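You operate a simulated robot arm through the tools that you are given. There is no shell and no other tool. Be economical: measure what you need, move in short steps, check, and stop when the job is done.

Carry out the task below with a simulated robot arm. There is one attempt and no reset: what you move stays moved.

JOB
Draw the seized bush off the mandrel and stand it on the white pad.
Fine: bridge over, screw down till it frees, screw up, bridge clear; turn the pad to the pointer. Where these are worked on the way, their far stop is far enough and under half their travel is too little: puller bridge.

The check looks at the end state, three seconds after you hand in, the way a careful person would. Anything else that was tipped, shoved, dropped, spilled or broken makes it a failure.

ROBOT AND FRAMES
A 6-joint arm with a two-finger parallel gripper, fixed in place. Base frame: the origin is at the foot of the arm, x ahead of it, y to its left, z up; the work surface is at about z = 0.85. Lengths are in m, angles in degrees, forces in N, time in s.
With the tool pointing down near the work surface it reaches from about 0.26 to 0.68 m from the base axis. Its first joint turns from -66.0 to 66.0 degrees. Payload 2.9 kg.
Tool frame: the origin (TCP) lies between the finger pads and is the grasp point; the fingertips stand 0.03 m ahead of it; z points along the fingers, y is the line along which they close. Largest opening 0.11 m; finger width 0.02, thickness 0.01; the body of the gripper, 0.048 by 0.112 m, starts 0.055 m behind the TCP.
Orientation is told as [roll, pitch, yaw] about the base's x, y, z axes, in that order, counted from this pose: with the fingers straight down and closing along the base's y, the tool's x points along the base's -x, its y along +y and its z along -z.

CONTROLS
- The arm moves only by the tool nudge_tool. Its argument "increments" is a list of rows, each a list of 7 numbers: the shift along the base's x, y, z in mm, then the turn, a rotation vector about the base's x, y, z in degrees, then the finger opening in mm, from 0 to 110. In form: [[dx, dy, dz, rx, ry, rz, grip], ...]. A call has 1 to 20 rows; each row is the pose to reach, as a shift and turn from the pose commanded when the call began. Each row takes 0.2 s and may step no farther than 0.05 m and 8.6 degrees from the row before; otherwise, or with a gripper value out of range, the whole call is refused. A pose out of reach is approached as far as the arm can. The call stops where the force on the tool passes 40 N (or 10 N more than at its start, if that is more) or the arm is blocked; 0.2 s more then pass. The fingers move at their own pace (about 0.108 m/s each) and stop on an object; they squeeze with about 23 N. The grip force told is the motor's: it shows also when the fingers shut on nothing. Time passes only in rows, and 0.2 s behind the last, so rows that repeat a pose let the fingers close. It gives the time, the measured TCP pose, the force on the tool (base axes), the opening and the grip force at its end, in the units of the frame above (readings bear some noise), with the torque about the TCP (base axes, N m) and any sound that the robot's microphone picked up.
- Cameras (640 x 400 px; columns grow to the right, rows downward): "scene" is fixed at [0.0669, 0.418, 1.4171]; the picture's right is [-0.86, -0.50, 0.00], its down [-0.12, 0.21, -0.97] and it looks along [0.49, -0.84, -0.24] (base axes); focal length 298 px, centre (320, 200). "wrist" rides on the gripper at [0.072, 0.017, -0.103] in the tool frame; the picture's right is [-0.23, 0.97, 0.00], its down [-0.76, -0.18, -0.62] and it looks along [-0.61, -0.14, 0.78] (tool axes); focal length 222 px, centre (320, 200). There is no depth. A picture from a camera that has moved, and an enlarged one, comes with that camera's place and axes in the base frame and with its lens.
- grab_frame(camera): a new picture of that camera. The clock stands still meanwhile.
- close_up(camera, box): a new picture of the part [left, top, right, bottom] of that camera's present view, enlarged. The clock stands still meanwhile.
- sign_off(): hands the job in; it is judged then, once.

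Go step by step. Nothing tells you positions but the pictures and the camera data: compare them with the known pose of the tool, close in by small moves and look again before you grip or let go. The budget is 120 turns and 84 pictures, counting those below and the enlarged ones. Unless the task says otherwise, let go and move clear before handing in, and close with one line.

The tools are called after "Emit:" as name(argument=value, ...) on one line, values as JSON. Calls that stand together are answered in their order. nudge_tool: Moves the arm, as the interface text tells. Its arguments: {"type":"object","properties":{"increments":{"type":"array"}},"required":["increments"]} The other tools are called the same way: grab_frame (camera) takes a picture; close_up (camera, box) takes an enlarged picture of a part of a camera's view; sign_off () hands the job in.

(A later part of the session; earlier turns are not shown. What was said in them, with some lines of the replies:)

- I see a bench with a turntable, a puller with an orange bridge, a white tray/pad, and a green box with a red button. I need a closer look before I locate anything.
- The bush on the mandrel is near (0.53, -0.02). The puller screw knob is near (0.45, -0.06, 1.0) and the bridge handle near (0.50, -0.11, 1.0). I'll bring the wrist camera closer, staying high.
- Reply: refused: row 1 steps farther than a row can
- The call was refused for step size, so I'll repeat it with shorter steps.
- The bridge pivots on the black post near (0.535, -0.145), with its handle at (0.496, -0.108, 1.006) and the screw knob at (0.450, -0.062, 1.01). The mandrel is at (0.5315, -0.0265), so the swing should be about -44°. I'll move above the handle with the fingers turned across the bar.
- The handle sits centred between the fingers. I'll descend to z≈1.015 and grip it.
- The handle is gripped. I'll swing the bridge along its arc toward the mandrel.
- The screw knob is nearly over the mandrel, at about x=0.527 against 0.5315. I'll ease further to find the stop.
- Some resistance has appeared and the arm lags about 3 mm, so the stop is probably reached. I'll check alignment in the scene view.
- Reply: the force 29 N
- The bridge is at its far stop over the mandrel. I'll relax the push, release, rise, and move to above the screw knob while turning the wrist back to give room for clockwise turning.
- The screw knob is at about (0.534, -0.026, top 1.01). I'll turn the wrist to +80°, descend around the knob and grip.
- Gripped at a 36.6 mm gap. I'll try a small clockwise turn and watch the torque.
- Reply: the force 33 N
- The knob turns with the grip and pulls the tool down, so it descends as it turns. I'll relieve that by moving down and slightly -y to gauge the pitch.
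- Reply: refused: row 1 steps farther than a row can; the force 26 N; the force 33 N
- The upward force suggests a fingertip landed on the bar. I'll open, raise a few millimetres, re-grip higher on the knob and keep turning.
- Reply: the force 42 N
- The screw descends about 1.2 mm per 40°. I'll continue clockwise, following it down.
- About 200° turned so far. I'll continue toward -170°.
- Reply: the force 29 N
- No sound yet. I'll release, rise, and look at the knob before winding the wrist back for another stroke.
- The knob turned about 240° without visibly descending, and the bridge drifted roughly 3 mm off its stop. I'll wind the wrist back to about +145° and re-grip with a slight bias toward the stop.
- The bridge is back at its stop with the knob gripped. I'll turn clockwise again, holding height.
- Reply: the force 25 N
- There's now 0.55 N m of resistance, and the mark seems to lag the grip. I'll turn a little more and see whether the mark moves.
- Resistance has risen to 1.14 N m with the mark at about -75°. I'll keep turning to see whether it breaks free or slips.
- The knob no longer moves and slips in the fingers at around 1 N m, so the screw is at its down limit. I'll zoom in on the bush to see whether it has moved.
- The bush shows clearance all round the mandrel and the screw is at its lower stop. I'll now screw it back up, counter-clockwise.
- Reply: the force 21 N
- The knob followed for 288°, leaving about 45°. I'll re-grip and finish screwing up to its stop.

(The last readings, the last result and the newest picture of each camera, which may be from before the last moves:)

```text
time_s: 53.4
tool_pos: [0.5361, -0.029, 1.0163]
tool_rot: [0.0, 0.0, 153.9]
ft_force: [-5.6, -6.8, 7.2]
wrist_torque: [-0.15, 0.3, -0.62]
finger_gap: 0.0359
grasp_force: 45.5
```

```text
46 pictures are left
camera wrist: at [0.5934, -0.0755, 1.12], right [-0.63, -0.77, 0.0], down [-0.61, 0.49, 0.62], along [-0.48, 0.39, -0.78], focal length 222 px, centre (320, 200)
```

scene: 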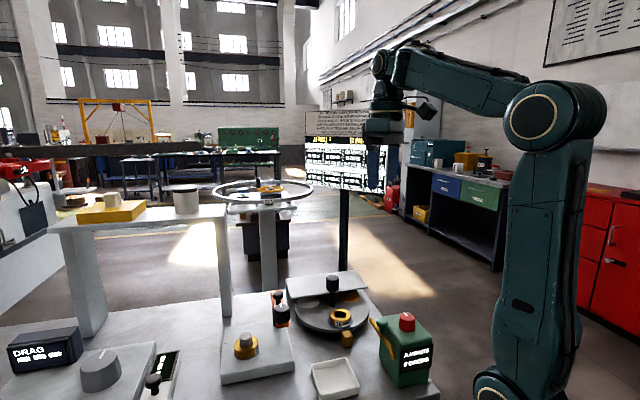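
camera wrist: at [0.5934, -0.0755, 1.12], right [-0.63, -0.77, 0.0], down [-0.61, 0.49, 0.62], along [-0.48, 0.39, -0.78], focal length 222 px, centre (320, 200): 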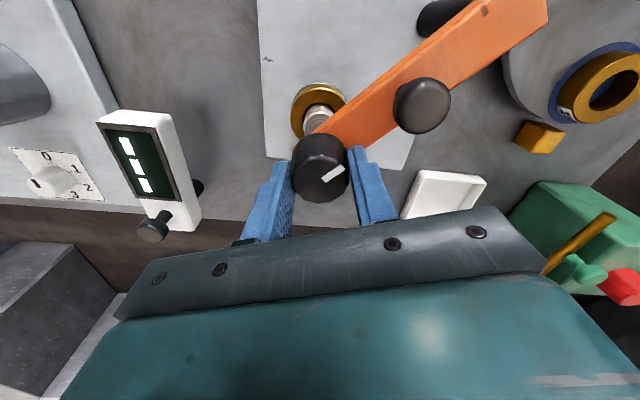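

The upper stop is reached. I'll release, rise, and go to the bridge handle with the fingers across the bar at yaw +90.

Emit:
nudge_tool(increments=[[0, 0, 0, 0, 0, 0, 60], [0, 0, 0, 0, 0, 0, 60], [0, 0, 40, 0, 0, -8, 60], [0, 0, 65, 0, 0, -16, 60], [0, -20, 65, 0, 0, -24, 60], [0, -40, 65, 0, 0, -32, 60], [0.5, -62, 65, 0, 0, -40, 60], [0.5, -62, 65, 0, 0, -48, 60], [0.5, -62, 65, 0, 0, -56, 60], [0.5, -62, 65, 0, 0, -64, 60]])

Emit:
grab_frame(camera="wrist")

```text
time_s: 55.6
tool_pos: [0.539, -0.0896, 1.0807]
tool_rot: [0.1, 0.0, 89.7]
ft_force: [0.5, 0.1, 0.0]
wrist_torque: [0.0, -0.01, -0.02]
finger_gap: 0.0601
grasp_force: 0.2
```

```text
45 pictures are left
camera wrist: at [0.5188, -0.1623, 1.1849], right [-0.97, 0.23, 0.0], down [0.18, 0.76, 0.62], along [0.14, 0.61, -0.78], focal length 222 px, centre (320, 200)
```

wrist: 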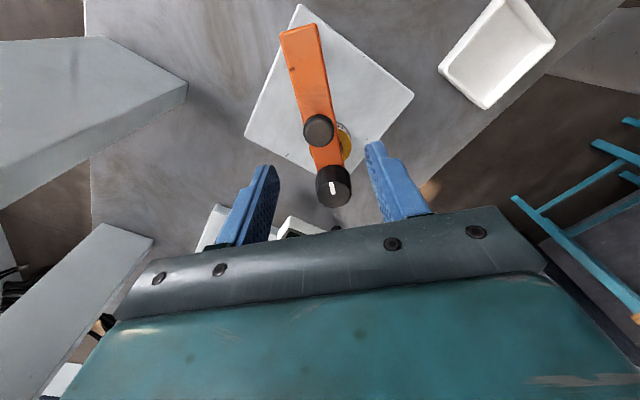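

Emit:
nudge_tool(increments=[[-2, -3, -40, 0, 0, 0, 60], [-2, -3, -65, 0, 0, 0, 60], [-2, -3, -65, 0, 0, 0, 15], [-2, -3, -65, 0, 0, 0, 15], [-9.8, -3.4, -65, 0, 0, 7.35, 15], [-16.4, -4.7, -65, 0, 0, 14.7, 15], [-22.9, -6.9, -65, 0, 0, 22, 15], [-29, -9.8, -65, 0, 0, 29.4, 15], [-34.7, -13.5, -65, 0, 0, 36.7, 15], [-39.8, -17.9, -65, 0, 0, 44, 15], [-42.4, -20.5, -65, 0, 0, 48, 15]])

Emit:
grab_frame(camera="wrist")

Emit:
close_up(camera="scene", box=[220, 260, 310, 380])

```text
time_s: 58.0
tool_pos: [0.4986, -0.1086, 1.0166]
tool_rot: [-0.3, 0.3, 138.3]
ft_force: [23.6, -7.8, 10.6]
wrist_torque: [0.05, 0.03, -0.23]
finger_gap: 0.0258
grasp_force: 45.3
```

```text
44 pictures are left
camera wrist: at [0.5389, -0.1705, 1.1214], right [-0.82, -0.57, -0.01], down [-0.45, 0.64, 0.62], along [-0.35, 0.51, -0.78], focal length 222 px, centre (320, 200)
```

wrist: 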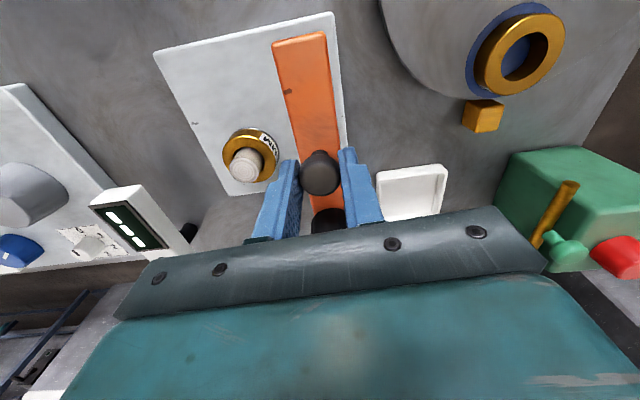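

```text
3.33 times, centred on (265, 320) of scene
camera zoom: at [0.0674, 0.4178, 1.4171], right [-0.86, -0.5, 0.0], down [-0.12, 0.21, -0.97], along [0.49, -0.84, -0.24], focal length 993 px, centre (503, -200)
```

zoom: 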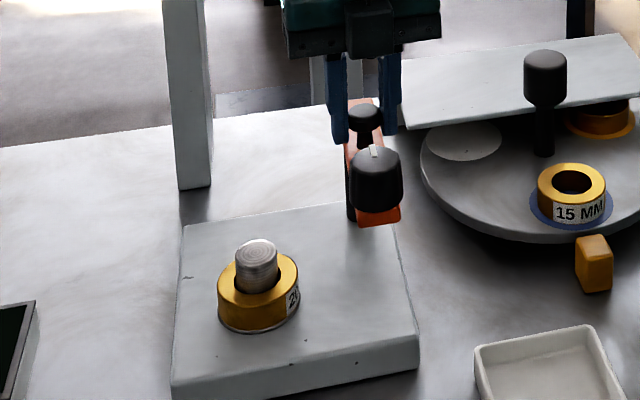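

The bridge is back at its clear stop. I'll release, rise, and go to view the turntable.

Emit:
nudge_tool(increments=[[2, -1, 0, 0, 0, 0, 60], [2, -1, 0, 0, 0, 0, 60], [2, -1, 40, 0, 0, 0, 60], [2, -1, 80, 0, 0, 0, 60], [2, -1, 120, 0, 0, 0, 60], [0, -5, 150, 0, 0, -8.4, 60], [-10, -10, 160, 0, 0, -16.8, 60], [-30, -20, 160, 0, 0, -25.2, 60], [-50, -30, 160, 0, 0, -33.6, 60], [-70, -40, 160, 0, 0, -42, 60], [-90, -50, 160, 0, 0, -50.4, 60], [-110, -60, 160, 0, 0, -58.8, 60], [-130, -70, 160, 0, 0, -67.2, 60], [-150, -80, 160, 0, 0, -75.6, 60], [-170, -90, 160, 0, 0, -84, 60], [-180, -110, 160, 0, 0, -92.4, 60], [-190, -120, 160, 0, 0, -100.8, 60], [-200, -130, 160, 0, 0, -109.2, 60], [-200, -140, 160, 0, 0, -117.6, 60], [-200, -150, 160, 0, 0, -126, 60]])

Emit:
grab_frame(camera="wrist")

Emit:
close_up(camera="scene", box=[270, 260, 390, 360])

```text
time_s: 62.2
tool_pos: [0.2957, -0.2613, 1.1765]
tool_rot: [0.0, 0.0, 11.6]
ft_force: [-0.1, 0.2, -0.5]
wrist_torque: [0.01, 0.01, 0.0]
finger_gap: 0.0597
grasp_force: 0.0
```

```text
42 pictures are left
camera wrist: at [0.2198, -0.2593, 1.2795], right [0.02, 1.0, 0.0], down [0.78, -0.02, 0.62], along [0.62, -0.02, -0.78], focal length 222 px, centre (320, 200)
```

wrist: 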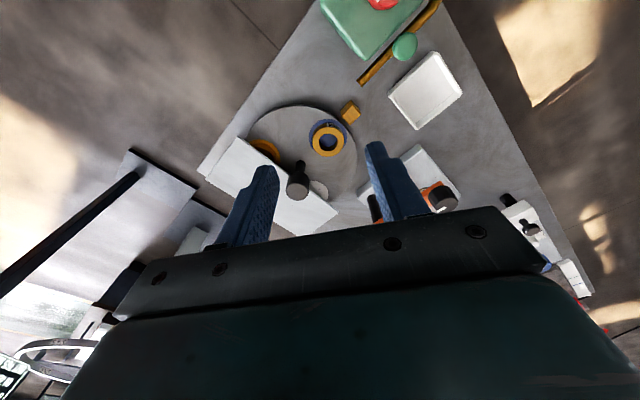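

```text
4.00 times, centred on (330, 310) of scene
camera zoom: at [0.0669, 0.418, 1.4171], right [-0.86, -0.5, 0.0], down [-0.12, 0.21, -0.97], along [0.49, -0.84, -0.24], focal length 1191 px, centre (280, -240)
```

zoom: 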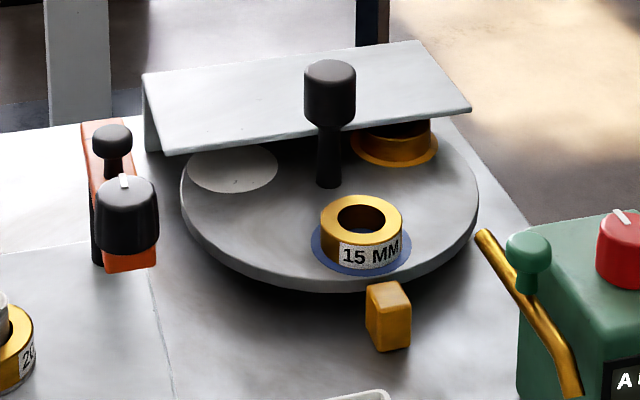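

Emit:
close_up(camera="wrist", box=[190, 90, 380, 220])

```text
3.08 times, centred on (285, 155) of wrist
camera zoom: at [0.2198, -0.2593, 1.2795], right [0.02, 1.0, 0.0], down [0.78, -0.02, 0.62], along [0.62, -0.02, -0.78], focal length 684 px, centre (428, 338)
```

zoom: 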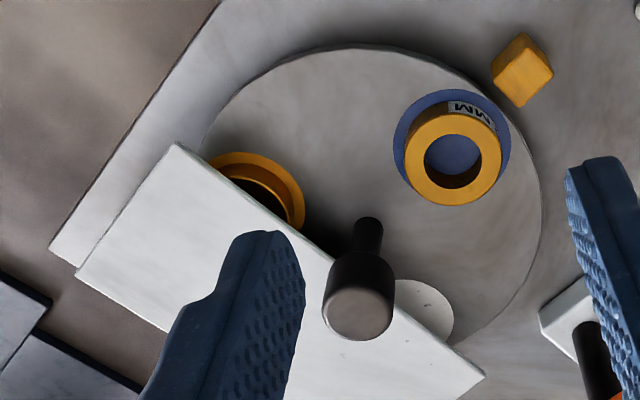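

The turntable handle is at the disc centre, about (0.447, -0.306), with its head top at z≈0.973. The pointer is near 133° and the white pad near 10°, so the table needs about +122°; the cover at z≈0.914 clears the other bushes. I'll move above the handle.

Emit:
nudge_tool(increments=[[25, -7, -5, 0, 0, -8.5, 80], [50, -15, -10, 0, 0, -17, 80], [75, -22, -20, 0, 0, -25.5, 80], [100, -30, -35, 0, 0, -34, 80], [125, -37, -55, 0, 0, -42.5, 80], [151, -45, -75, 0, 0, -51, 80], [151, -45, -100, 0, 0, -59.5, 80], [151, -45, -120, 0, 0, -68, 80]])

Emit:
grab_frame(camera="wrist")

```text
time_s: 64.0
tool_pos: [0.4457, -0.3036, 1.0563]
tool_rot: [0.0, 0.0, -56.4]
ft_force: [-0.2, -0.4, -0.4]
wrist_torque: [0.01, -0.02, -0.02]
finger_gap: 0.08
grasp_force: 0.1
```

```text
39 pictures are left
camera wrist: at [0.4189, -0.2344, 1.1606], right [0.94, 0.35, 0.0], down [0.28, -0.73, 0.62], along [0.22, -0.58, -0.78], focal length 222 px, centre (320, 200)
```

wrist: 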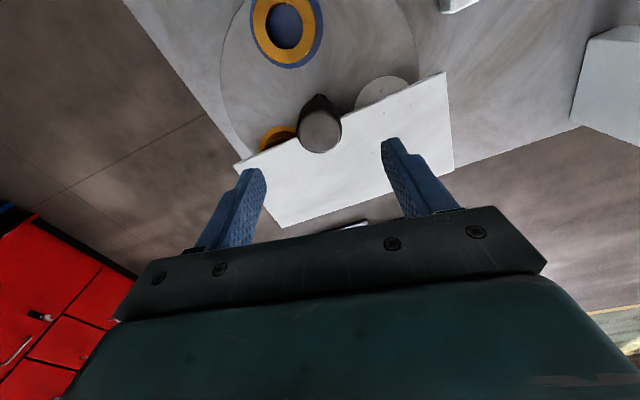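

Centred on the handle. I'll descend, grip, and start turning counter-clockwise.

Emit:
nudge_tool(increments=[[0, 0, -40, 0, 0, 0, 80], [0, 0, -75, 0, 0, 0, 80], [0, 0, -93, 0, 0, 0, 80], [0, 0, -93, 0, 0, 0, 20], [0, 0, -93, 0, 0, 0, 20], [0, 0, -93, 0, 0, 0, 20], [0, 0, -93, 0, 0, 4, 20], [0, 0, -93, 0, 0, 8, 20], [0, 0, -93, 0, 0, 12, 20], [0, 0, -93, 0, 0, 16, 20], [0, 0, -93, 0, 0, 20, 20]])

Emit:
close_up(camera="scene", box=[270, 260, 390, 360])

```text
time_s: 66.4
tool_pos: [0.4454, -0.3045, 0.961]
tool_rot: [0.0, 0.0, -35.9]
ft_force: [11.4, 2.1, -19.2]
wrist_torque: [0.09, -0.05, -0.1]
finger_gap: 0.0391
grasp_force: 44.9
```

```text
4.00 times, centred on (330, 310) of scene
camera zoom: at [0.0675, 0.4178, 1.4171], right [-0.86, -0.5, 0.0], down [-0.12, 0.21, -0.97], along [0.49, -0.84, -0.24], focal length 1191 px, centre (280, -240)
```

zoom: 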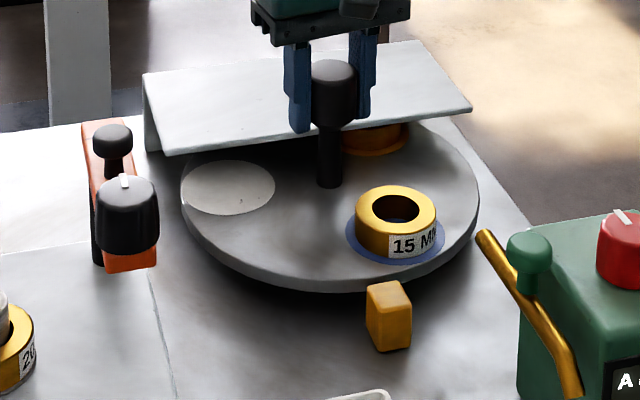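

The table turns and carries the bushes steadily. I'll continue.

Emit:
nudge_tool(increments=[[0, 0, 0, 0, 0, 4, 20], [0, 0, 0, 0, 0, 8, 20], [0, 0, 0, 0, 0, 12, 20], [0, 0, 0, 0, 0, 16, 20], [0, 0, 0, 0, 0, 20, 20], [0, 0, 0, 0, 0, 24, 20], [0, 0, 0, 0, 0, 28, 20], [0, 0, 0, 0, 0, 32, 20], [0, 0, 0, 0, 0, 36, 20], [0, 0, 0, 0, 0, 40, 20], [0, 0, 0, 0, 0, 44, 20], [0, 0, 0, 0, 0, 48, 20], [0, 0, 0, 0, 0, 52, 20], [0, 0, 0, 0, 0, 56, 20], [0, 0, 0, 0, 0, 60, 20], [0, 0, 0, 0, 0, 64, 20], [0, 0, 0, 0, 0, 68, 20], [0, 0, 0, 0, 0, 72, 20], [0, 0, 0, 0, 0, 76, 20], [0, 0, 0, 0, 0, 80, 20]])

Emit:
close_up(camera="scene", box=[270, 260, 390, 360])

```text
time_s: 70.6
tool_pos: [0.4456, -0.3036, 0.9619]
tool_rot: [0.2, -0.1, 44.1]
ft_force: [-0.3, 24.1, -22.3]
wrist_torque: [-0.85, -0.72, -0.05]
finger_gap: 0.0389
grasp_force: 44.8
```

```text
4.00 times, centred on (330, 310) of scene
camera zoom: at [0.0672, 0.4184, 1.4169], right [-0.86, -0.5, 0.0], down [-0.12, 0.21, -0.97], along [0.49, -0.84, -0.24], focal length 1191 px, centre (280, -240)
```

zoom: 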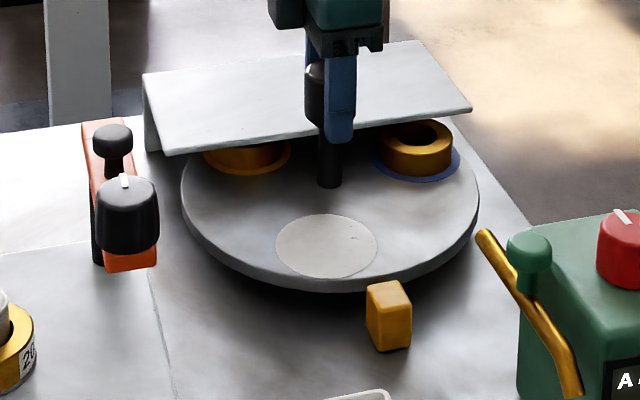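

Emit:
nudge_tool(increments=[[0, 0, 0, 0, 0, 4, 20], [0, 0, 0, 0, 0, 8, 20], [0, 0, 0, 0, 0, 12, 20], [0, 0, 0, 0, 0, 16, 20], [0, 0, 0, 0, 0, 20, 20]])

Emit:
close_up(camera="scene", box=[270, 260, 390, 360])

```text
time_s: 71.8
tool_pos: [0.4452, -0.3032, 0.9621]
tool_rot: [0.1, -0.1, 64.0]
ft_force: [-2.3, 23.5, -21.2]
wrist_torque: [-0.5, -0.88, -0.11]
finger_gap: 0.0391
grasp_force: 44.9
```

```text
4.00 times, centred on (330, 310) of scene
camera zoom: at [0.0671, 0.4184, 1.4169], right [-0.86, -0.5, 0.0], down [-0.12, 0.21, -0.97], along [0.49, -0.84, -0.24], focal length 1191 px, centre (280, -240)
```

zoom: 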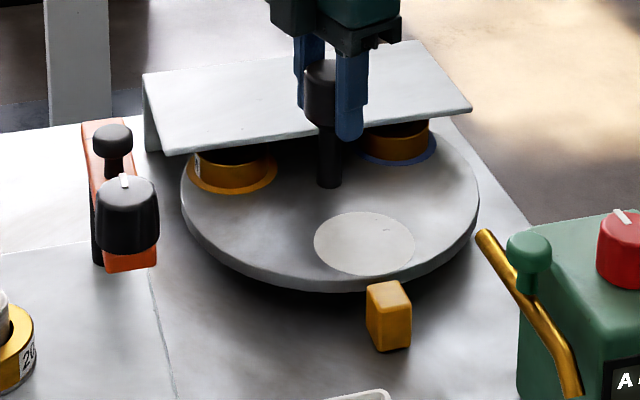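

The white pad is now about where the blue pad was. I'll release, rise, and check alignment from above.

Emit:
nudge_tool(increments=[[0, 0, 0, 0, 0, 0, 70], [0, 0, 0, 0, 0, 0, 70], [0, 0, 40, 0, 0, 0, 70], [0, 0, 80, 0, 0, 0, 70], [0, 0, 110, 0, 0, -8, 70], [-20, 0, 140, 0, 0, -16, 70], [-40, 0, 170, 0, 0, -24, 70], [-60, 0, 200, 0, 0, -32, 70], [-80, 0, 220, 0, 0, -40, 70], [-100, 0, 230, 0, 0, -48, 70], [-110, 0, 240, 0, 0, -56, 70]])

Emit:
close_up(camera="wrist", box=[190, 30, 410, 180])

Emit:
close_up(camera="scene", box=[270, 260, 390, 360])

```text
time_s: 74.2
tool_pos: [0.3352, -0.3042, 1.2015]
tool_rot: [0.0, 0.1, 7.7]
ft_force: [-0.4, 0.7, -0.7]
wrist_torque: [0.03, 0.02, 0.03]
finger_gap: 0.0701
grasp_force: 0.0
```

```text
2.67 times, centred on (300, 105) of wrist
camera zoom: at [0.2601, -0.297, 1.3049], right [0.09, 1.0, 0.0], down [0.78, -0.07, 0.62], along [0.62, -0.06, -0.78], focal length 592 px, centre (373, 453)
```

zoom: 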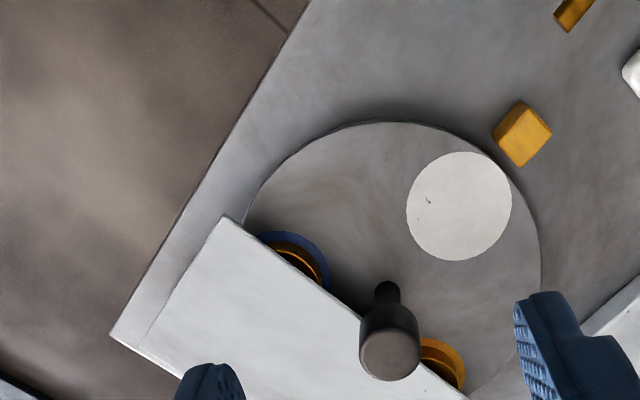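

```text
4.00 times, centred on (330, 310) of scene
camera zoom: at [0.0668, 0.418, 1.4171], right [-0.86, -0.5, 0.0], down [-0.12, 0.21, -0.97], along [0.49, -0.84, -0.24], focal length 1191 px, centre (280, -240)
```

zoom: 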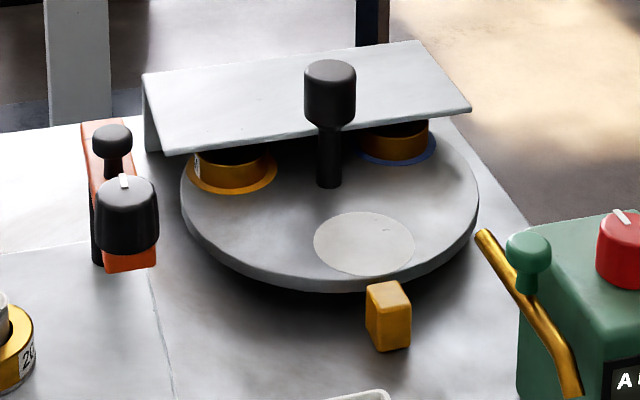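

The white pad centre is at about (0.387, -0.2505), within about 2° of the pointer, which is good. Next I'll go above the mandrel bush, fingers parallel to the parked bridge and the camera on the far side of it.

Emit:
nudge_tool(increments=[[12, 16, -10, 0, 0, -8.4, 100], [24, 33, -20, 0, 0, -16.8, 100], [36, 50, -30, 0, 0, -25.2, 100], [48, 66, -40, 0, 0, -33.6, 100], [60, 83, -40, 0, 0, -42, 100], [72, 100, -40, 0, 0, -50.4, 100], [84, 116, -40, 0, 0, -58.8, 100], [96, 133, -40, 0, 0, -67.2, 100], [108, 150, -40, 0, 0, -75.6, 100], [120, 166, -40, 0, 0, -84, 100], [132, 183, -40, 0, 0, -92.4, 100], [144, 200, -40, 0, 0, -100.8, 100], [156, 216, -40, 0, 0, -109.2, 100], [168, 233, -40, 0, 0, -117.6, 100], [180, 250, -40, 0, 0, -126, 100], [190, 266, -40, 0, 0, -134.4, 100], [196, 278, -60, 0, 0, -142.7, 100], [196, 278, -100, 0, 0, -142.7, 100], [196, 278, -140, 0, 0, -142.7, 100]])

Emit:
grab_frame(camera="wrist")

Emit:
close_up(camera="scene", box=[210, 260, 310, 380])

```text
time_s: 78.2
tool_pos: [0.5328, -0.029, 1.0619]
tool_rot: [-0.1, 0.0, -134.8]
ft_force: [0.0, 0.0, -0.1]
wrist_torque: [-0.02, 0.02, 0.01]
finger_gap: 0.0999
grasp_force: 0.0
```

```text
33 pictures are left
camera wrist: at [0.595, 0.0109, 1.1654], right [0.53, -0.85, 0.0], down [-0.66, -0.41, 0.62], along [-0.53, -0.33, -0.78], focal length 222 px, centre (320, 200)
```

wrist: 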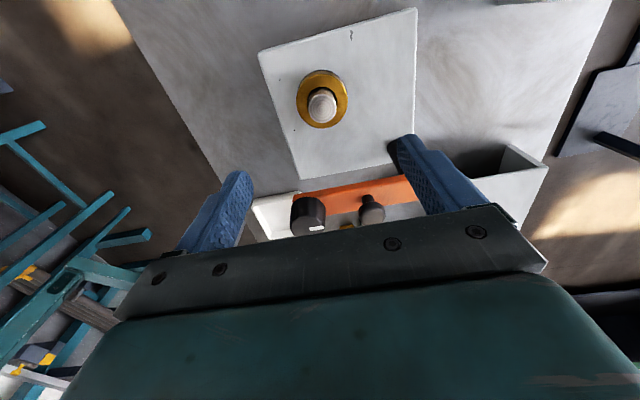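

```text
3.33 times, centred on (260, 320) of scene
camera zoom: at [0.0669, 0.418, 1.4171], right [-0.86, -0.5, 0.0], down [-0.12, 0.21, -0.97], along [0.49, -0.84, -0.24], focal length 993 px, centre (520, -200)
```

zoom: 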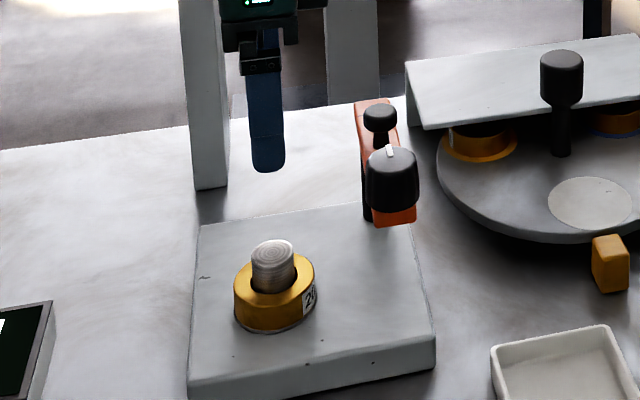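

The bush is near (0.537, -0.027). I'll descend with the fingers wide, stopping just above the plate.

Emit:
nudge_tool(increments=[[4, -0.5, -40, 0, 0, 0, 100], [4, -0.5, -80, 0, 0, 0, 100], [4, -0.5, -110, 0, 0, 0, 90], [4, -0.5, -130, 0, 0, 0, 80], [4, -0.5, -140, 0, 0, 0, 80], [4, -0.5, -145, 0, 0, 0, 80]])

Emit:
grab_frame(camera="wrist")

Emit:
close_up(camera="scene", box=[210, 260, 310, 380])

```text
time_s: 79.6
tool_pos: [0.5358, -0.0282, 0.9187]
tool_rot: [-0.1, -0.1, -134.9]
ft_force: [0.1, 0.7, 0.5]
wrist_torque: [-0.03, 0.01, -0.01]
finger_gap: 0.08
grasp_force: 0.0
```

```text
31 pictures are left
camera wrist: at [0.5986, 0.0119, 1.0224], right [0.53, -0.85, 0.0], down [-0.66, -0.42, 0.62], along [-0.53, -0.33, -0.78], focal length 222 px, centre (320, 200)
```

wrist: 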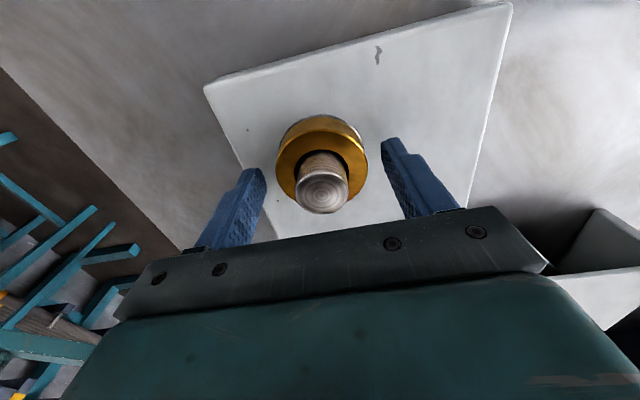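

```text
3.33 times, centred on (260, 320) of scene
camera zoom: at [0.0669, 0.418, 1.4171], right [-0.86, -0.5, 0.0], down [-0.12, 0.21, -0.97], along [0.49, -0.84, -0.24], focal length 993 px, centre (520, -200)
```

zoom: 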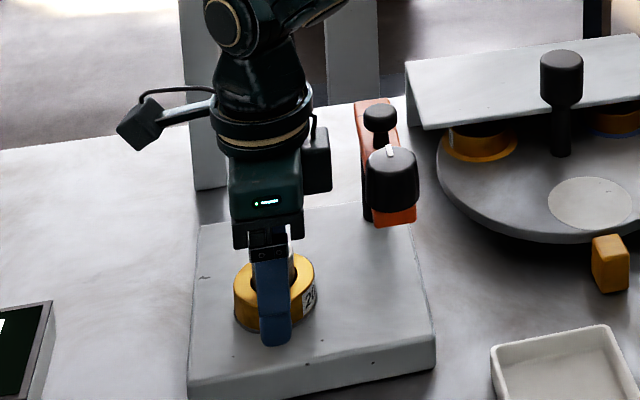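

Bush is centred between the fingers. Lower 4 mm and close.

Emit:
nudge_tool(increments=[[0, 0, -4, 0, 0, 0, 80], [0, 0, -4, 0, 0, 0, 45], [0, 0, -4, 0, 0, 0, 45], [0, 0, -4, 0, 0, 0, 45]])

Emit:
close_up(camera="wrist", box=[230, 90, 420, 230])

```text
time_s: 80.6
tool_pos: [0.5364, -0.0282, 0.9145]
tool_rot: [-0.1, -0.1, -134.9]
ft_force: [-0.1, 0.7, 0.7]
wrist_torque: [-0.06, 0.02, -0.03]
finger_gap: 0.0576
grasp_force: 23.4
```

```text
2.86 times, centred on (325, 160) of wrist
camera zoom: at [0.5979, 0.0121, 1.018], right [0.53, -0.85, 0.0], down [-0.66, -0.42, 0.62], along [-0.53, -0.33, -0.78], focal length 635 px, centre (306, 314)
```

zoom: 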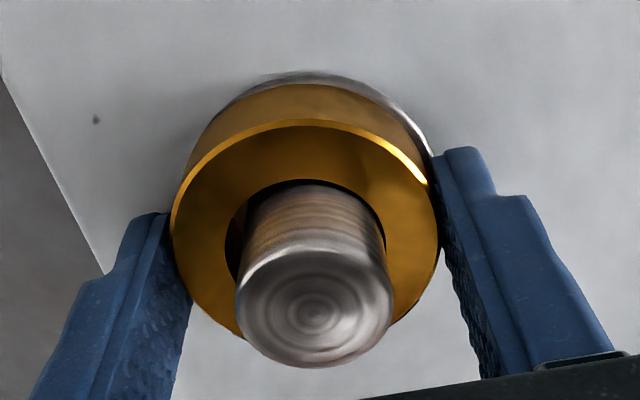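

Gripped at 57.6 mm. I'll lift gently and watch the force.

Emit:
nudge_tool(increments=[[0, 0, 1, 0, 0, 0, 40], [0, 0, 3, 0, 0, 0, 40], [0, 0, 6, 0, 0, 0, 40], [0, 0, 10, 0, 0, 0, 40]])

Emit:
close_up(camera="scene", box=[210, 260, 310, 380])

```text
time_s: 81.6
tool_pos: [0.5377, -0.0264, 0.9245]
tool_rot: [0.0, 0.0, -134.8]
ft_force: [0.0, -0.2, -2.6]
wrist_torque: [0.0, 0.01, 0.0]
finger_gap: 0.0575
grasp_force: 23.0
```

```text
3.33 times, centred on (260, 320) of scene
camera zoom: at [0.0669, 0.418, 1.4171], right [-0.86, -0.5, 0.0], down [-0.12, 0.21, -0.97], along [0.49, -0.84, -0.24], focal length 993 px, centre (520, -200)
```

zoom: 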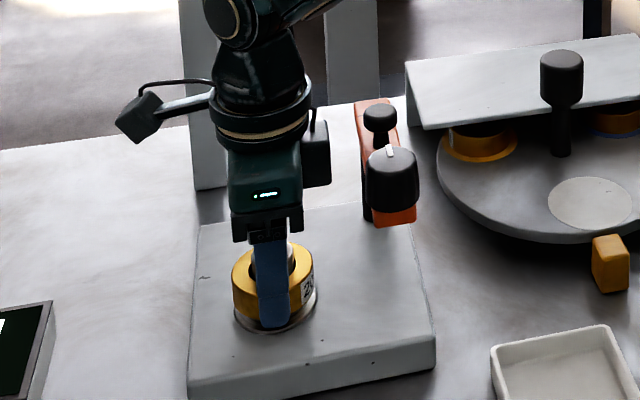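

The bush is free and lifted (2.6 N). I'll raise it clear, then carry it over to the white pad, turning to yaw -45.

Emit:
nudge_tool(increments=[[0, 0, 25, 0, 0, 0, 40], [0, 0, 55, 0, 0, 0, 40], [0, 0, 85, 0, 0, 0, 40], [0, 0, 115, 0, 0, 0, 40], [0, 0, 145, 0, 0, 0, 40], [0, 0, 170, 0, 0, 0, 40], [-10, -15, 175, 0, 0, 7, 40], [-22, -33, 175, 0, 0, 14, 40], [-34, -51, 175, 0, 0, 21, 40], [-46, -69, 175, 0, 0, 28, 40], [-58, -87, 175, 0, 0, 35, 40], [-70, -105, 175, 0, 0, 42, 40], [-82, -123, 175, 0, 0, 49, 40], [-94, -141, 175, 0, 0, 56, 40], [-106, -159, 175, 0, 0, 63, 40], [-118, -177, 175, 0, 0, 70, 40], [-130, -195, 175, 0, 0, 77, 40], [-142, -212, 175, 0, 0, 84, 40], [-150, -224, 170, 0, 0, 90, 40], [-150, -224, 160, 0, 0, 90, 40]])

Emit:
grab_frame(camera="wrist")

Emit:
close_up(camera="scene", box=[270, 240, 390, 360])

```text
time_s: 85.8
tool_pos: [0.3857, -0.2517, 1.0847]
tool_rot: [0.0, 0.0, -44.7]
ft_force: [0.2, -0.3, -1.8]
wrist_torque: [0.01, 0.03, -0.01]
finger_gap: 0.0576
grasp_force: 23.3
```

```text
27 pictures are left
camera wrist: at [0.3453, -0.1883, 1.1885], right [0.85, 0.53, 0.0], down [0.42, -0.66, 0.62], along [0.33, -0.53, -0.78], focal length 222 px, centre (320, 200)
```

wrist: 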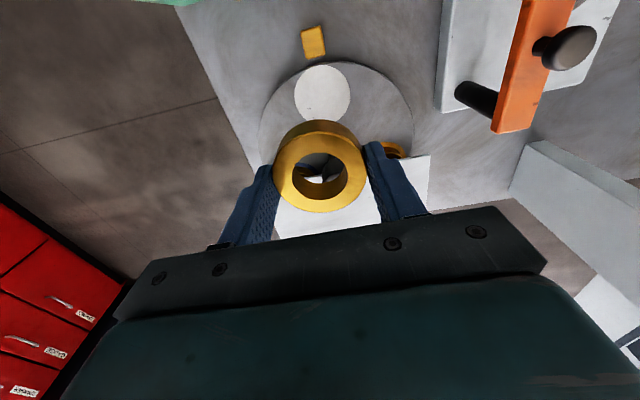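

```text
3.33 times, centred on (330, 300) of scene
camera zoom: at [0.0669, 0.4179, 1.4171], right [-0.86, -0.5, 0.0], down [-0.12, 0.21, -0.97], along [0.49, -0.84, -0.24], focal length 993 px, centre (287, -133)
```

zoom: 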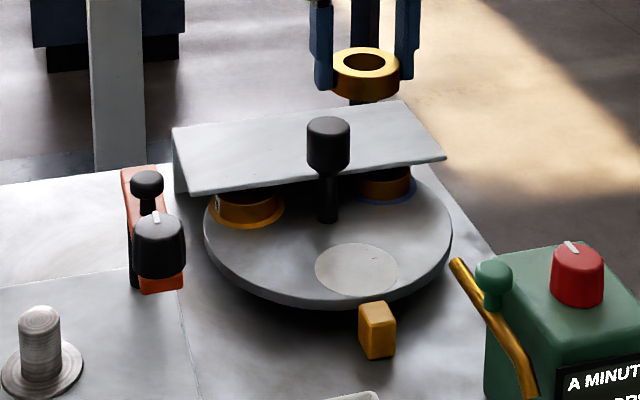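

I'm over the pad, which reads about (0.385, -0.249). I'll descend to just above it and recheck.

Emit:
nudge_tool(increments=[[0, 2, -40, 0, 0, 0, 40], [0, 2, -80, 0, 0, 0, 40], [0, 2, -115, 0, 0, 0, 40], [0, 2, -140, 0, 0, 0, 40], [0, 2, -150, 0, 0, 0, 40]])

Emit:
grab_frame(camera="wrist")

Emit:
close_up(camera="scene", box=[290, 280, 380, 350])

```text
time_s: 87.0
tool_pos: [0.384, -0.2474, 0.9324]
tool_rot: [0.0, -0.2, -44.8]
ft_force: [-0.5, -1.1, -3.2]
wrist_torque: [0.01, 0.0, 0.02]
finger_gap: 0.0574
grasp_force: 22.8
```

```text
25 pictures are left
camera wrist: at [0.3435, -0.1859, 1.0363], right [0.85, 0.53, 0.0], down [0.41, -0.66, 0.62], along [0.33, -0.53, -0.78], focal length 222 px, centre (320, 200)
```

wrist: 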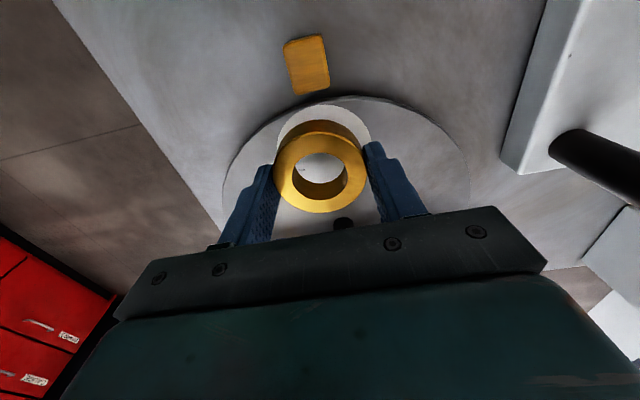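

```text
5.71 times, centred on (335, 315) of scene
camera zoom: at [0.0669, 0.4179, 1.4171], right [-0.86, -0.5, 0.0], down [-0.12, 0.21, -0.97], along [0.49, -0.84, -0.24], focal length 1702 px, centre (234, -457)
```

zoom: 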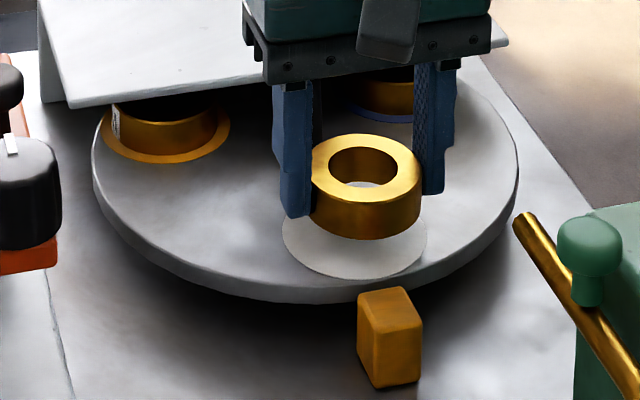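

The bush looks about 3–4 mm left-of-centre along the camera's right axis. I'll correct that while lowering, then check again.

Emit:
nudge_tool(increments=[[3, 1.8, -5, 0, 0, 0, 40], [3, 1.8, -10, 0, 0, 0, 40], [3, 1.8, -13, 0, 0, 0, 40]])

Emit:
close_up(camera="scene", box=[290, 280, 380, 350])

Emit:
close_up(camera="wrist", box=[220, 80, 420, 220])

```text
time_s: 87.8
tool_pos: [0.3892, -0.2461, 0.921]
tool_rot: [0.0, 0.0, -44.9]
ft_force: [-0.5, 1.0, -2.4]
wrist_torque: [-0.02, -0.02, 0.01]
finger_gap: 0.0574
grasp_force: 23.0
```

```text
5.71 times, centred on (335, 315) of scene
camera zoom: at [0.0669, 0.4179, 1.4171], right [-0.86, -0.5, 0.0], down [-0.12, 0.21, -0.97], along [0.49, -0.84, -0.24], focal length 1702 px, centre (234, -457)
```

zoom: 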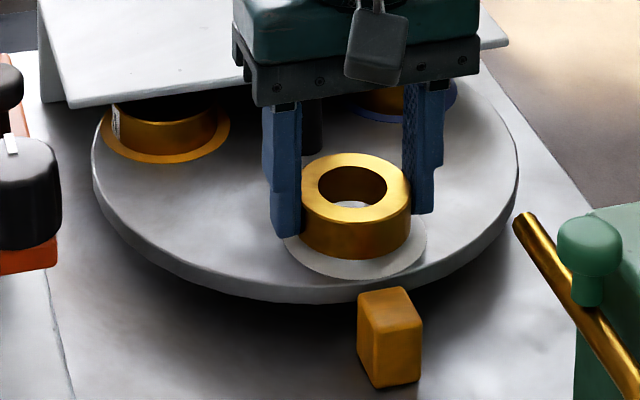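

```text
2.86 times, centred on (320, 150) of wrist
camera zoom: at [0.3479, -0.1838, 1.0251], right [0.85, 0.53, 0.0], down [0.42, -0.66, 0.62], along [0.33, -0.53, -0.78], focal length 635 px, centre (320, 343)
```

zoom: 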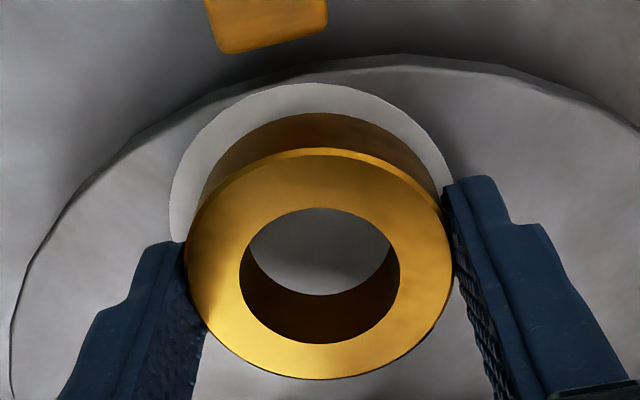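

Alignment is good. I'll lower until it touches.

Emit:
nudge_tool(increments=[[-0.7, -0.4, -2, 0, 0, 0, 40], [-0.7, -0.4, -4, 0, 0, 0, 40], [-0.7, -0.4, -5, 0, 0, 0, 40]])

Emit:
close_up(camera="scene", box=[290, 280, 380, 350])

```text
time_s: 88.6
tool_pos: [0.389, -0.2475, 0.9167]
tool_rot: [-0.1, -0.1, -44.8]
ft_force: [-0.2, -0.3, -1.6]
wrist_torque: [-0.05, 0.04, 0.0]
finger_gap: 0.0576
grasp_force: 23.2
```

```text
5.71 times, centred on (335, 315) of scene
camera zoom: at [0.0669, 0.4179, 1.4171], right [-0.86, -0.5, 0.0], down [-0.12, 0.21, -0.97], along [0.49, -0.84, -0.24], focal length 1702 px, centre (234, -457)
```

zoom: 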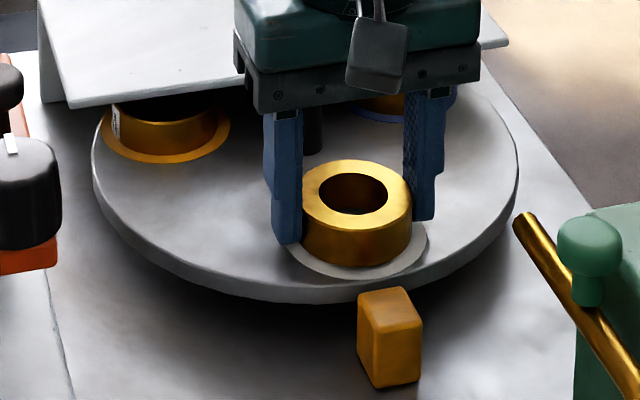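

Emit:
nudge_tool(increments=[[0, 0, -1.5, 0, 0, 0, 40], [0, 0, -3, 0, 0, 0, 40]])

```text
time_s: 89.2
tool_pos: [0.3885, -0.2485, 0.9139]
tool_rot: [0.0, -0.2, -44.7]
ft_force: [-0.5, -1.0, -1.5]
wrist_torque: [-0.01, -0.01, -0.01]
finger_gap: 0.0574
grasp_force: 23.7
```

Emit:
nudge_tool(increments=[[0, 0, -1, 0, 0, 0, 40], [0, 0, -2, 0, 0, 0, 40]])

Emit:
close_up(camera="scene", box=[310, 290, 370, 340])

```text
time_s: 89.8
tool_pos: [0.3871, -0.2484, 0.9125]
tool_rot: [0.0, -0.3, -44.8]
ft_force: [-4.7, 3.5, 21.8]
wrist_torque: [0.27, 0.09, 0.01]
finger_gap: 0.0575
grasp_force: 23.0
```

```text
8.00 times, centred on (340, 315) of scene
camera zoom: at [0.0665, 0.4182, 1.417], right [-0.86, -0.5, 0.0], down [-0.12, 0.21, -0.97], along [0.49, -0.84, -0.24], focal length 2382 px, centre (160, -720)
```

zoom: 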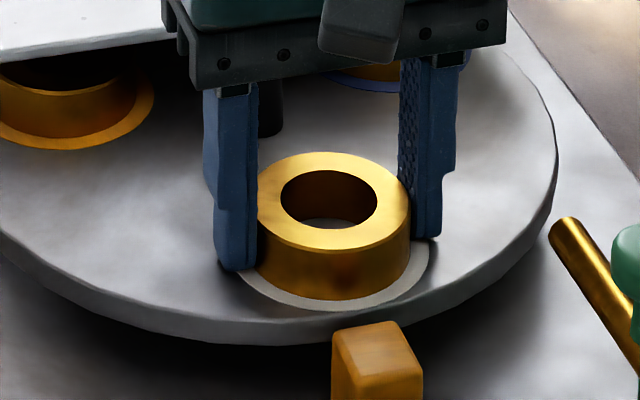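

It has touched down. I'll ease the load, open, and rise straight up clear.

Emit:
nudge_tool(increments=[[0, 0, 1, 0, 0, 0, 40], [0, 0, 1, 0, 0, 0, 85], [0, 0, 1, 0, 0, 0, 85], [0, 0, 30, 0, 0, 0, 85], [0, 0, 70, 0, 0, 0, 85], [0, 0, 110, 0, 0, 0, 85], [0, 0, 150, 0, 0, 0, 85], [-10, 0, 190, 0, 0, 0, 85], [-20, 5, 230, 0, 0, 0, 85]])

Emit:
close_up(camera="scene", box=[200, 250, 440, 400])

Emit:
close_up(camera="wrist", box=[220, 0, 440, 160])

```text
time_s: 91.8
tool_pos: [0.3688, -0.2451, 1.1419]
tool_rot: [0.0, 0.0, -44.9]
ft_force: [-0.7, 0.5, 0.0]
wrist_torque: [0.02, -0.02, -0.02]
finger_gap: 0.0851
grasp_force: 0.1
```

```text
2.67 times, centred on (320, 325) of scene
camera zoom: at [0.0668, 0.418, 1.4171], right [-0.86, -0.5, 0.0], down [-0.12, 0.21, -0.97], along [0.49, -0.84, -0.24], focal length 794 px, centre (320, -133)
```

zoom: 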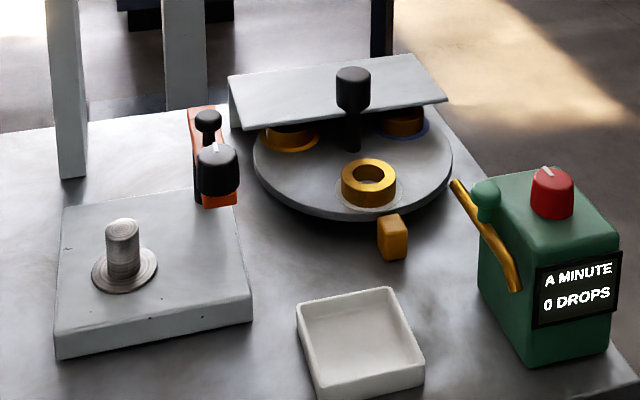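

```text
2.50 times, centred on (330, 80) of wrist
camera zoom: at [0.3285, -0.181, 1.2452], right [0.85, 0.53, 0.0], down [0.42, -0.66, 0.62], along [0.33, -0.53, -0.78], focal length 555 px, centre (295, 500)
```

zoom: 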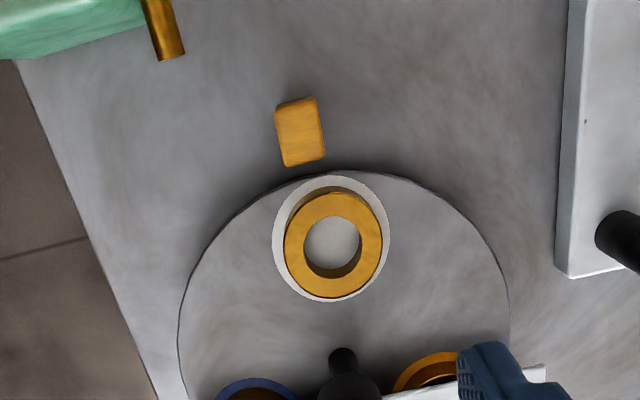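

The bush sits well centred on the white pad, but letting go nudged the table about 5–6° back from the pointer. I'll re-grip the handle and trim it.

Emit:
nudge_tool(increments=[[26, -19, 0, 0, 0, 0, 80], [52, -38, 0, 0, 0, 0, 80], [77, -58, 0, 0, 0, 0, 80], [77, -58, -40, 0, 0, 0, 80], [77, -58, -80, 0, 0, 0, 80]])

Emit:
grab_frame(camera="wrist")

Emit:
close_up(camera="scene", box=[270, 260, 390, 360])

```text
time_s: 93.0
tool_pos: [0.4441, -0.3008, 1.0586]
tool_rot: [0.0, -0.1, -44.7]
ft_force: [0.2, -0.1, -1.0]
wrist_torque: [0.02, -0.01, 0.0]
finger_gap: 0.0798
grasp_force: 0.1
```

```text
17 pictures are left
camera wrist: at [0.404, -0.2389, 1.1625], right [0.85, 0.53, 0.0], down [0.41, -0.66, 0.62], along [0.33, -0.53, -0.78], focal length 222 px, centre (320, 200)
```

wrist: 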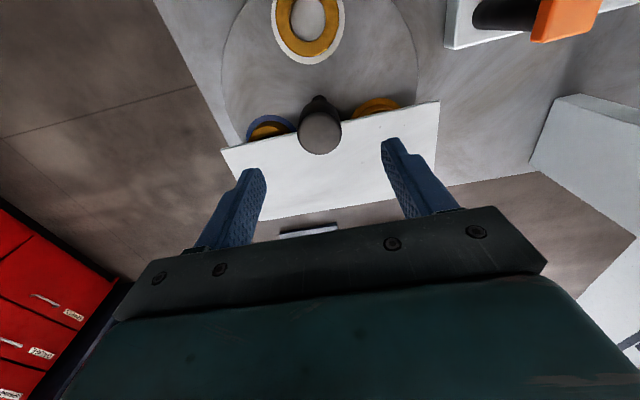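

```text
4.00 times, centred on (330, 310) of scene
camera zoom: at [0.0669, 0.4179, 1.4171], right [-0.86, -0.5, 0.0], down [-0.12, 0.21, -0.97], along [0.49, -0.84, -0.24], focal length 1191 px, centre (280, -240)
```

zoom: 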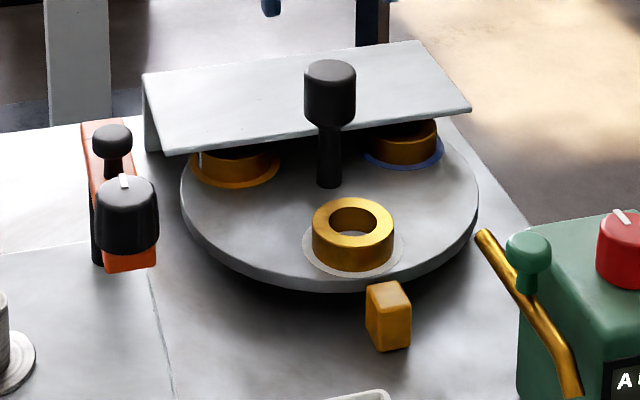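

The pad needs about +4°. I'll grip the handle, turn it 4°, release and rise.

Emit:
nudge_tool(increments=[[0, -1, -40, 0, 0, 0, 80], [0, -1, -75, 0, 0, 0, 80], [0, -1, -96, 0, 0, 0, 80], [0, -1, -96, 0, 0, 0, 30], [0, -1, -96, 0, 0, 0, 30], [0, -1, -96, 0, 0, 0, 30], [0, -1, -96, 0, 0, 1, 30], [0, -1, -96, 0, 0, 2, 30], [0, -1, -96, 0, 0, 3, 30], [0, -1, -96, 0, 0, 4, 30], [0, -1, -96, 0, 0, 4, 30]])

Emit:
close_up(camera="scene", box=[270, 260, 390, 360])

```text
time_s: 95.2
tool_pos: [0.4456, -0.3033, 0.9611]
tool_rot: [0.0, 0.0, -41.1]
ft_force: [4.9, -1.9, -5.8]
wrist_torque: [0.03, -0.55, -0.01]
finger_gap: 0.0389
grasp_force: 45.3
stopped in row 10: the force on the tool passed its limit at 40 N (the readings are from after the stop); the commanded pose is now the measured one
```

```text
4.00 times, centred on (330, 310) of scene
camera zoom: at [0.067, 0.4178, 1.4171], right [-0.86, -0.5, 0.0], down [-0.12, 0.21, -0.97], along [0.49, -0.84, -0.24], focal length 1191 px, centre (280, -240)
```

zoom: 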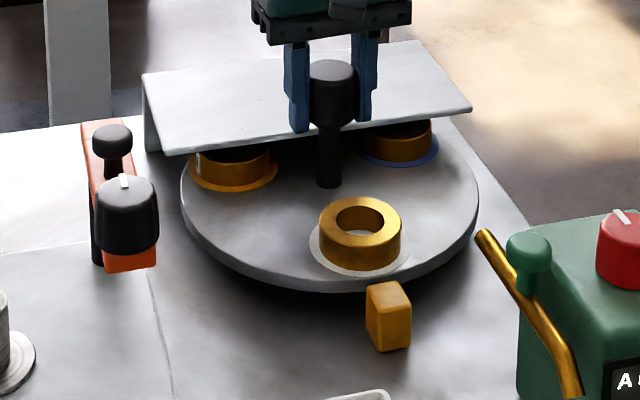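

The pad is now where it should be. I'll release and rise straight up, then check from above.

Emit:
nudge_tool(increments=[[0, 0, 0, 0, 0, 0, 80], [0, 0, 0, 0, 0, 0, 80], [0, 0, 0, 0, 0, 0, 80], [0, 0, 30, 0, 0, 0, 80], [0, 0, 70, 0, 0, 0, 80], [0, 0, 110, 0, 0, 0, 80], [-25, 20, 150, 0, 0, 0, 80], [-50, 40, 180, 0, 0, 0, 80], [-75, 58, 190, 0, 0, 0, 80]])

Emit:
close_up(camera="wrist", box=[220, 0, 440, 160])

Emit:
close_up(camera="scene", box=[270, 260, 390, 360])

```text
refused: row 7 steps farther than a row can; nothing moved
```

```text
2.50 times, centred on (330, 80) of wrist
camera zoom: at [0.4002, -0.2429, 1.0651], right [0.81, 0.58, 0.0], down [0.46, -0.63, 0.62], along [0.36, -0.51, -0.78], focal length 555 px, centre (295, 500)
```

zoom: 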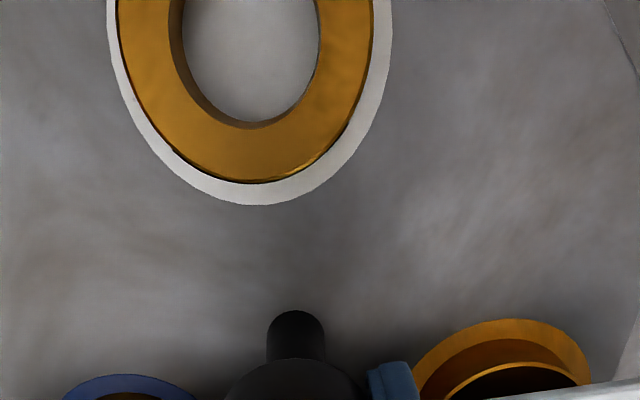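

```text
4.00 times, centred on (330, 310) of scene
camera zoom: at [0.067, 0.4178, 1.4171], right [-0.86, -0.5, 0.0], down [-0.12, 0.21, -0.97], along [0.49, -0.84, -0.24], focal length 1191 px, centre (280, -240)
```

zoom: 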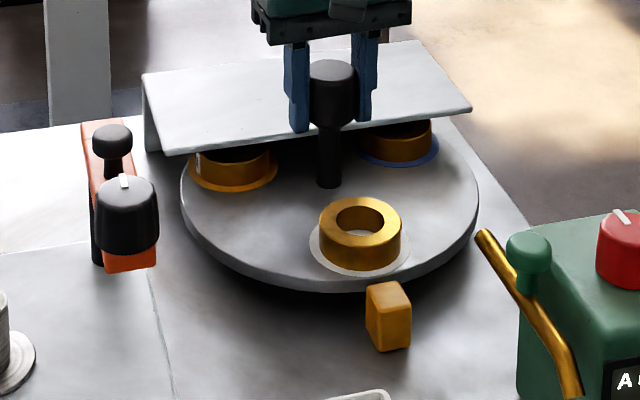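

That call was refused for step size; I'll repeat it with smaller steps.

Emit:
nudge_tool(increments=[[0, 0, 0, 0, 0, 0, 80], [0, 0, 0, 0, 0, 0, 80], [0, 0, 0, 0, 0, 0, 80], [0, 0, 30, 0, 0, 0, 80], [0, 0, 70, 0, 0, 0, 80], [0, 0, 110, 0, 0, 0, 80], [0, 0, 150, 0, 0, 0, 80], [-20, 15, 180, 0, 0, 0, 80], [-45, 35, 185, 0, 0, 0, 80], [-75, 58, 185, 0, 0, 0, 80]])

Emit:
close_up(camera="wrist", box=[220, 0, 440, 160])

Emit:
close_up(camera="scene", box=[270, 260, 390, 360])

```text
time_s: 97.4
tool_pos: [0.366, -0.2462, 1.1457]
tool_rot: [-0.1, 0.1, -41.2]
ft_force: [0.3, 0.7, 0.8]
wrist_torque: [-0.01, 0.01, 0.01]
finger_gap: 0.08
grasp_force: 0.0
```

```text
2.50 times, centred on (330, 80) of wrist
camera zoom: at [0.3222, -0.1851, 1.2508], right [0.81, 0.58, 0.0], down [0.46, -0.64, 0.62], along [0.36, -0.51, -0.78], focal length 555 px, centre (295, 500)
```

zoom: 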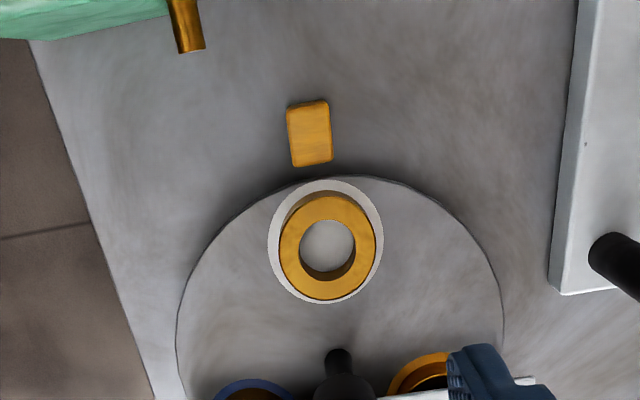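

```text
4.00 times, centred on (330, 310) of scene
camera zoom: at [0.0669, 0.418, 1.4171], right [-0.86, -0.5, 0.0], down [-0.12, 0.21, -0.97], along [0.49, -0.84, -0.24], focal length 1191 px, centre (280, -240)
```

zoom: 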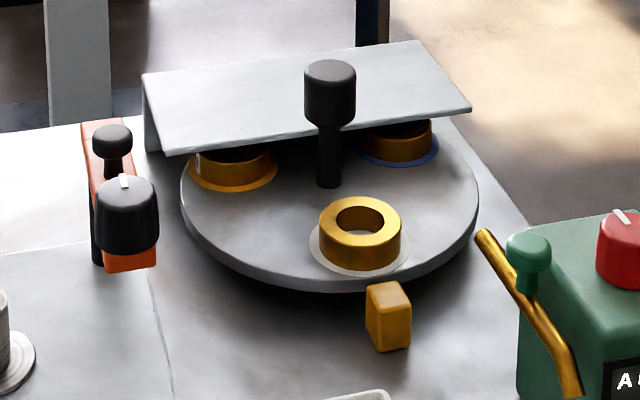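

Pad, bush and pointer line up to within about 1°. The other two bushes ride undisturbed on their pads, the bridge is clear, and the gripper is empty and high, so I'll hand in.

Emit:
sign_off()

```text
The job is handed in.
```

The bush is off the mandrel and standing on the white pad, which is turned to within about 1° of the pointer; the screw is up, the bridge is at its clear stop, and nothing else looks disturbed.
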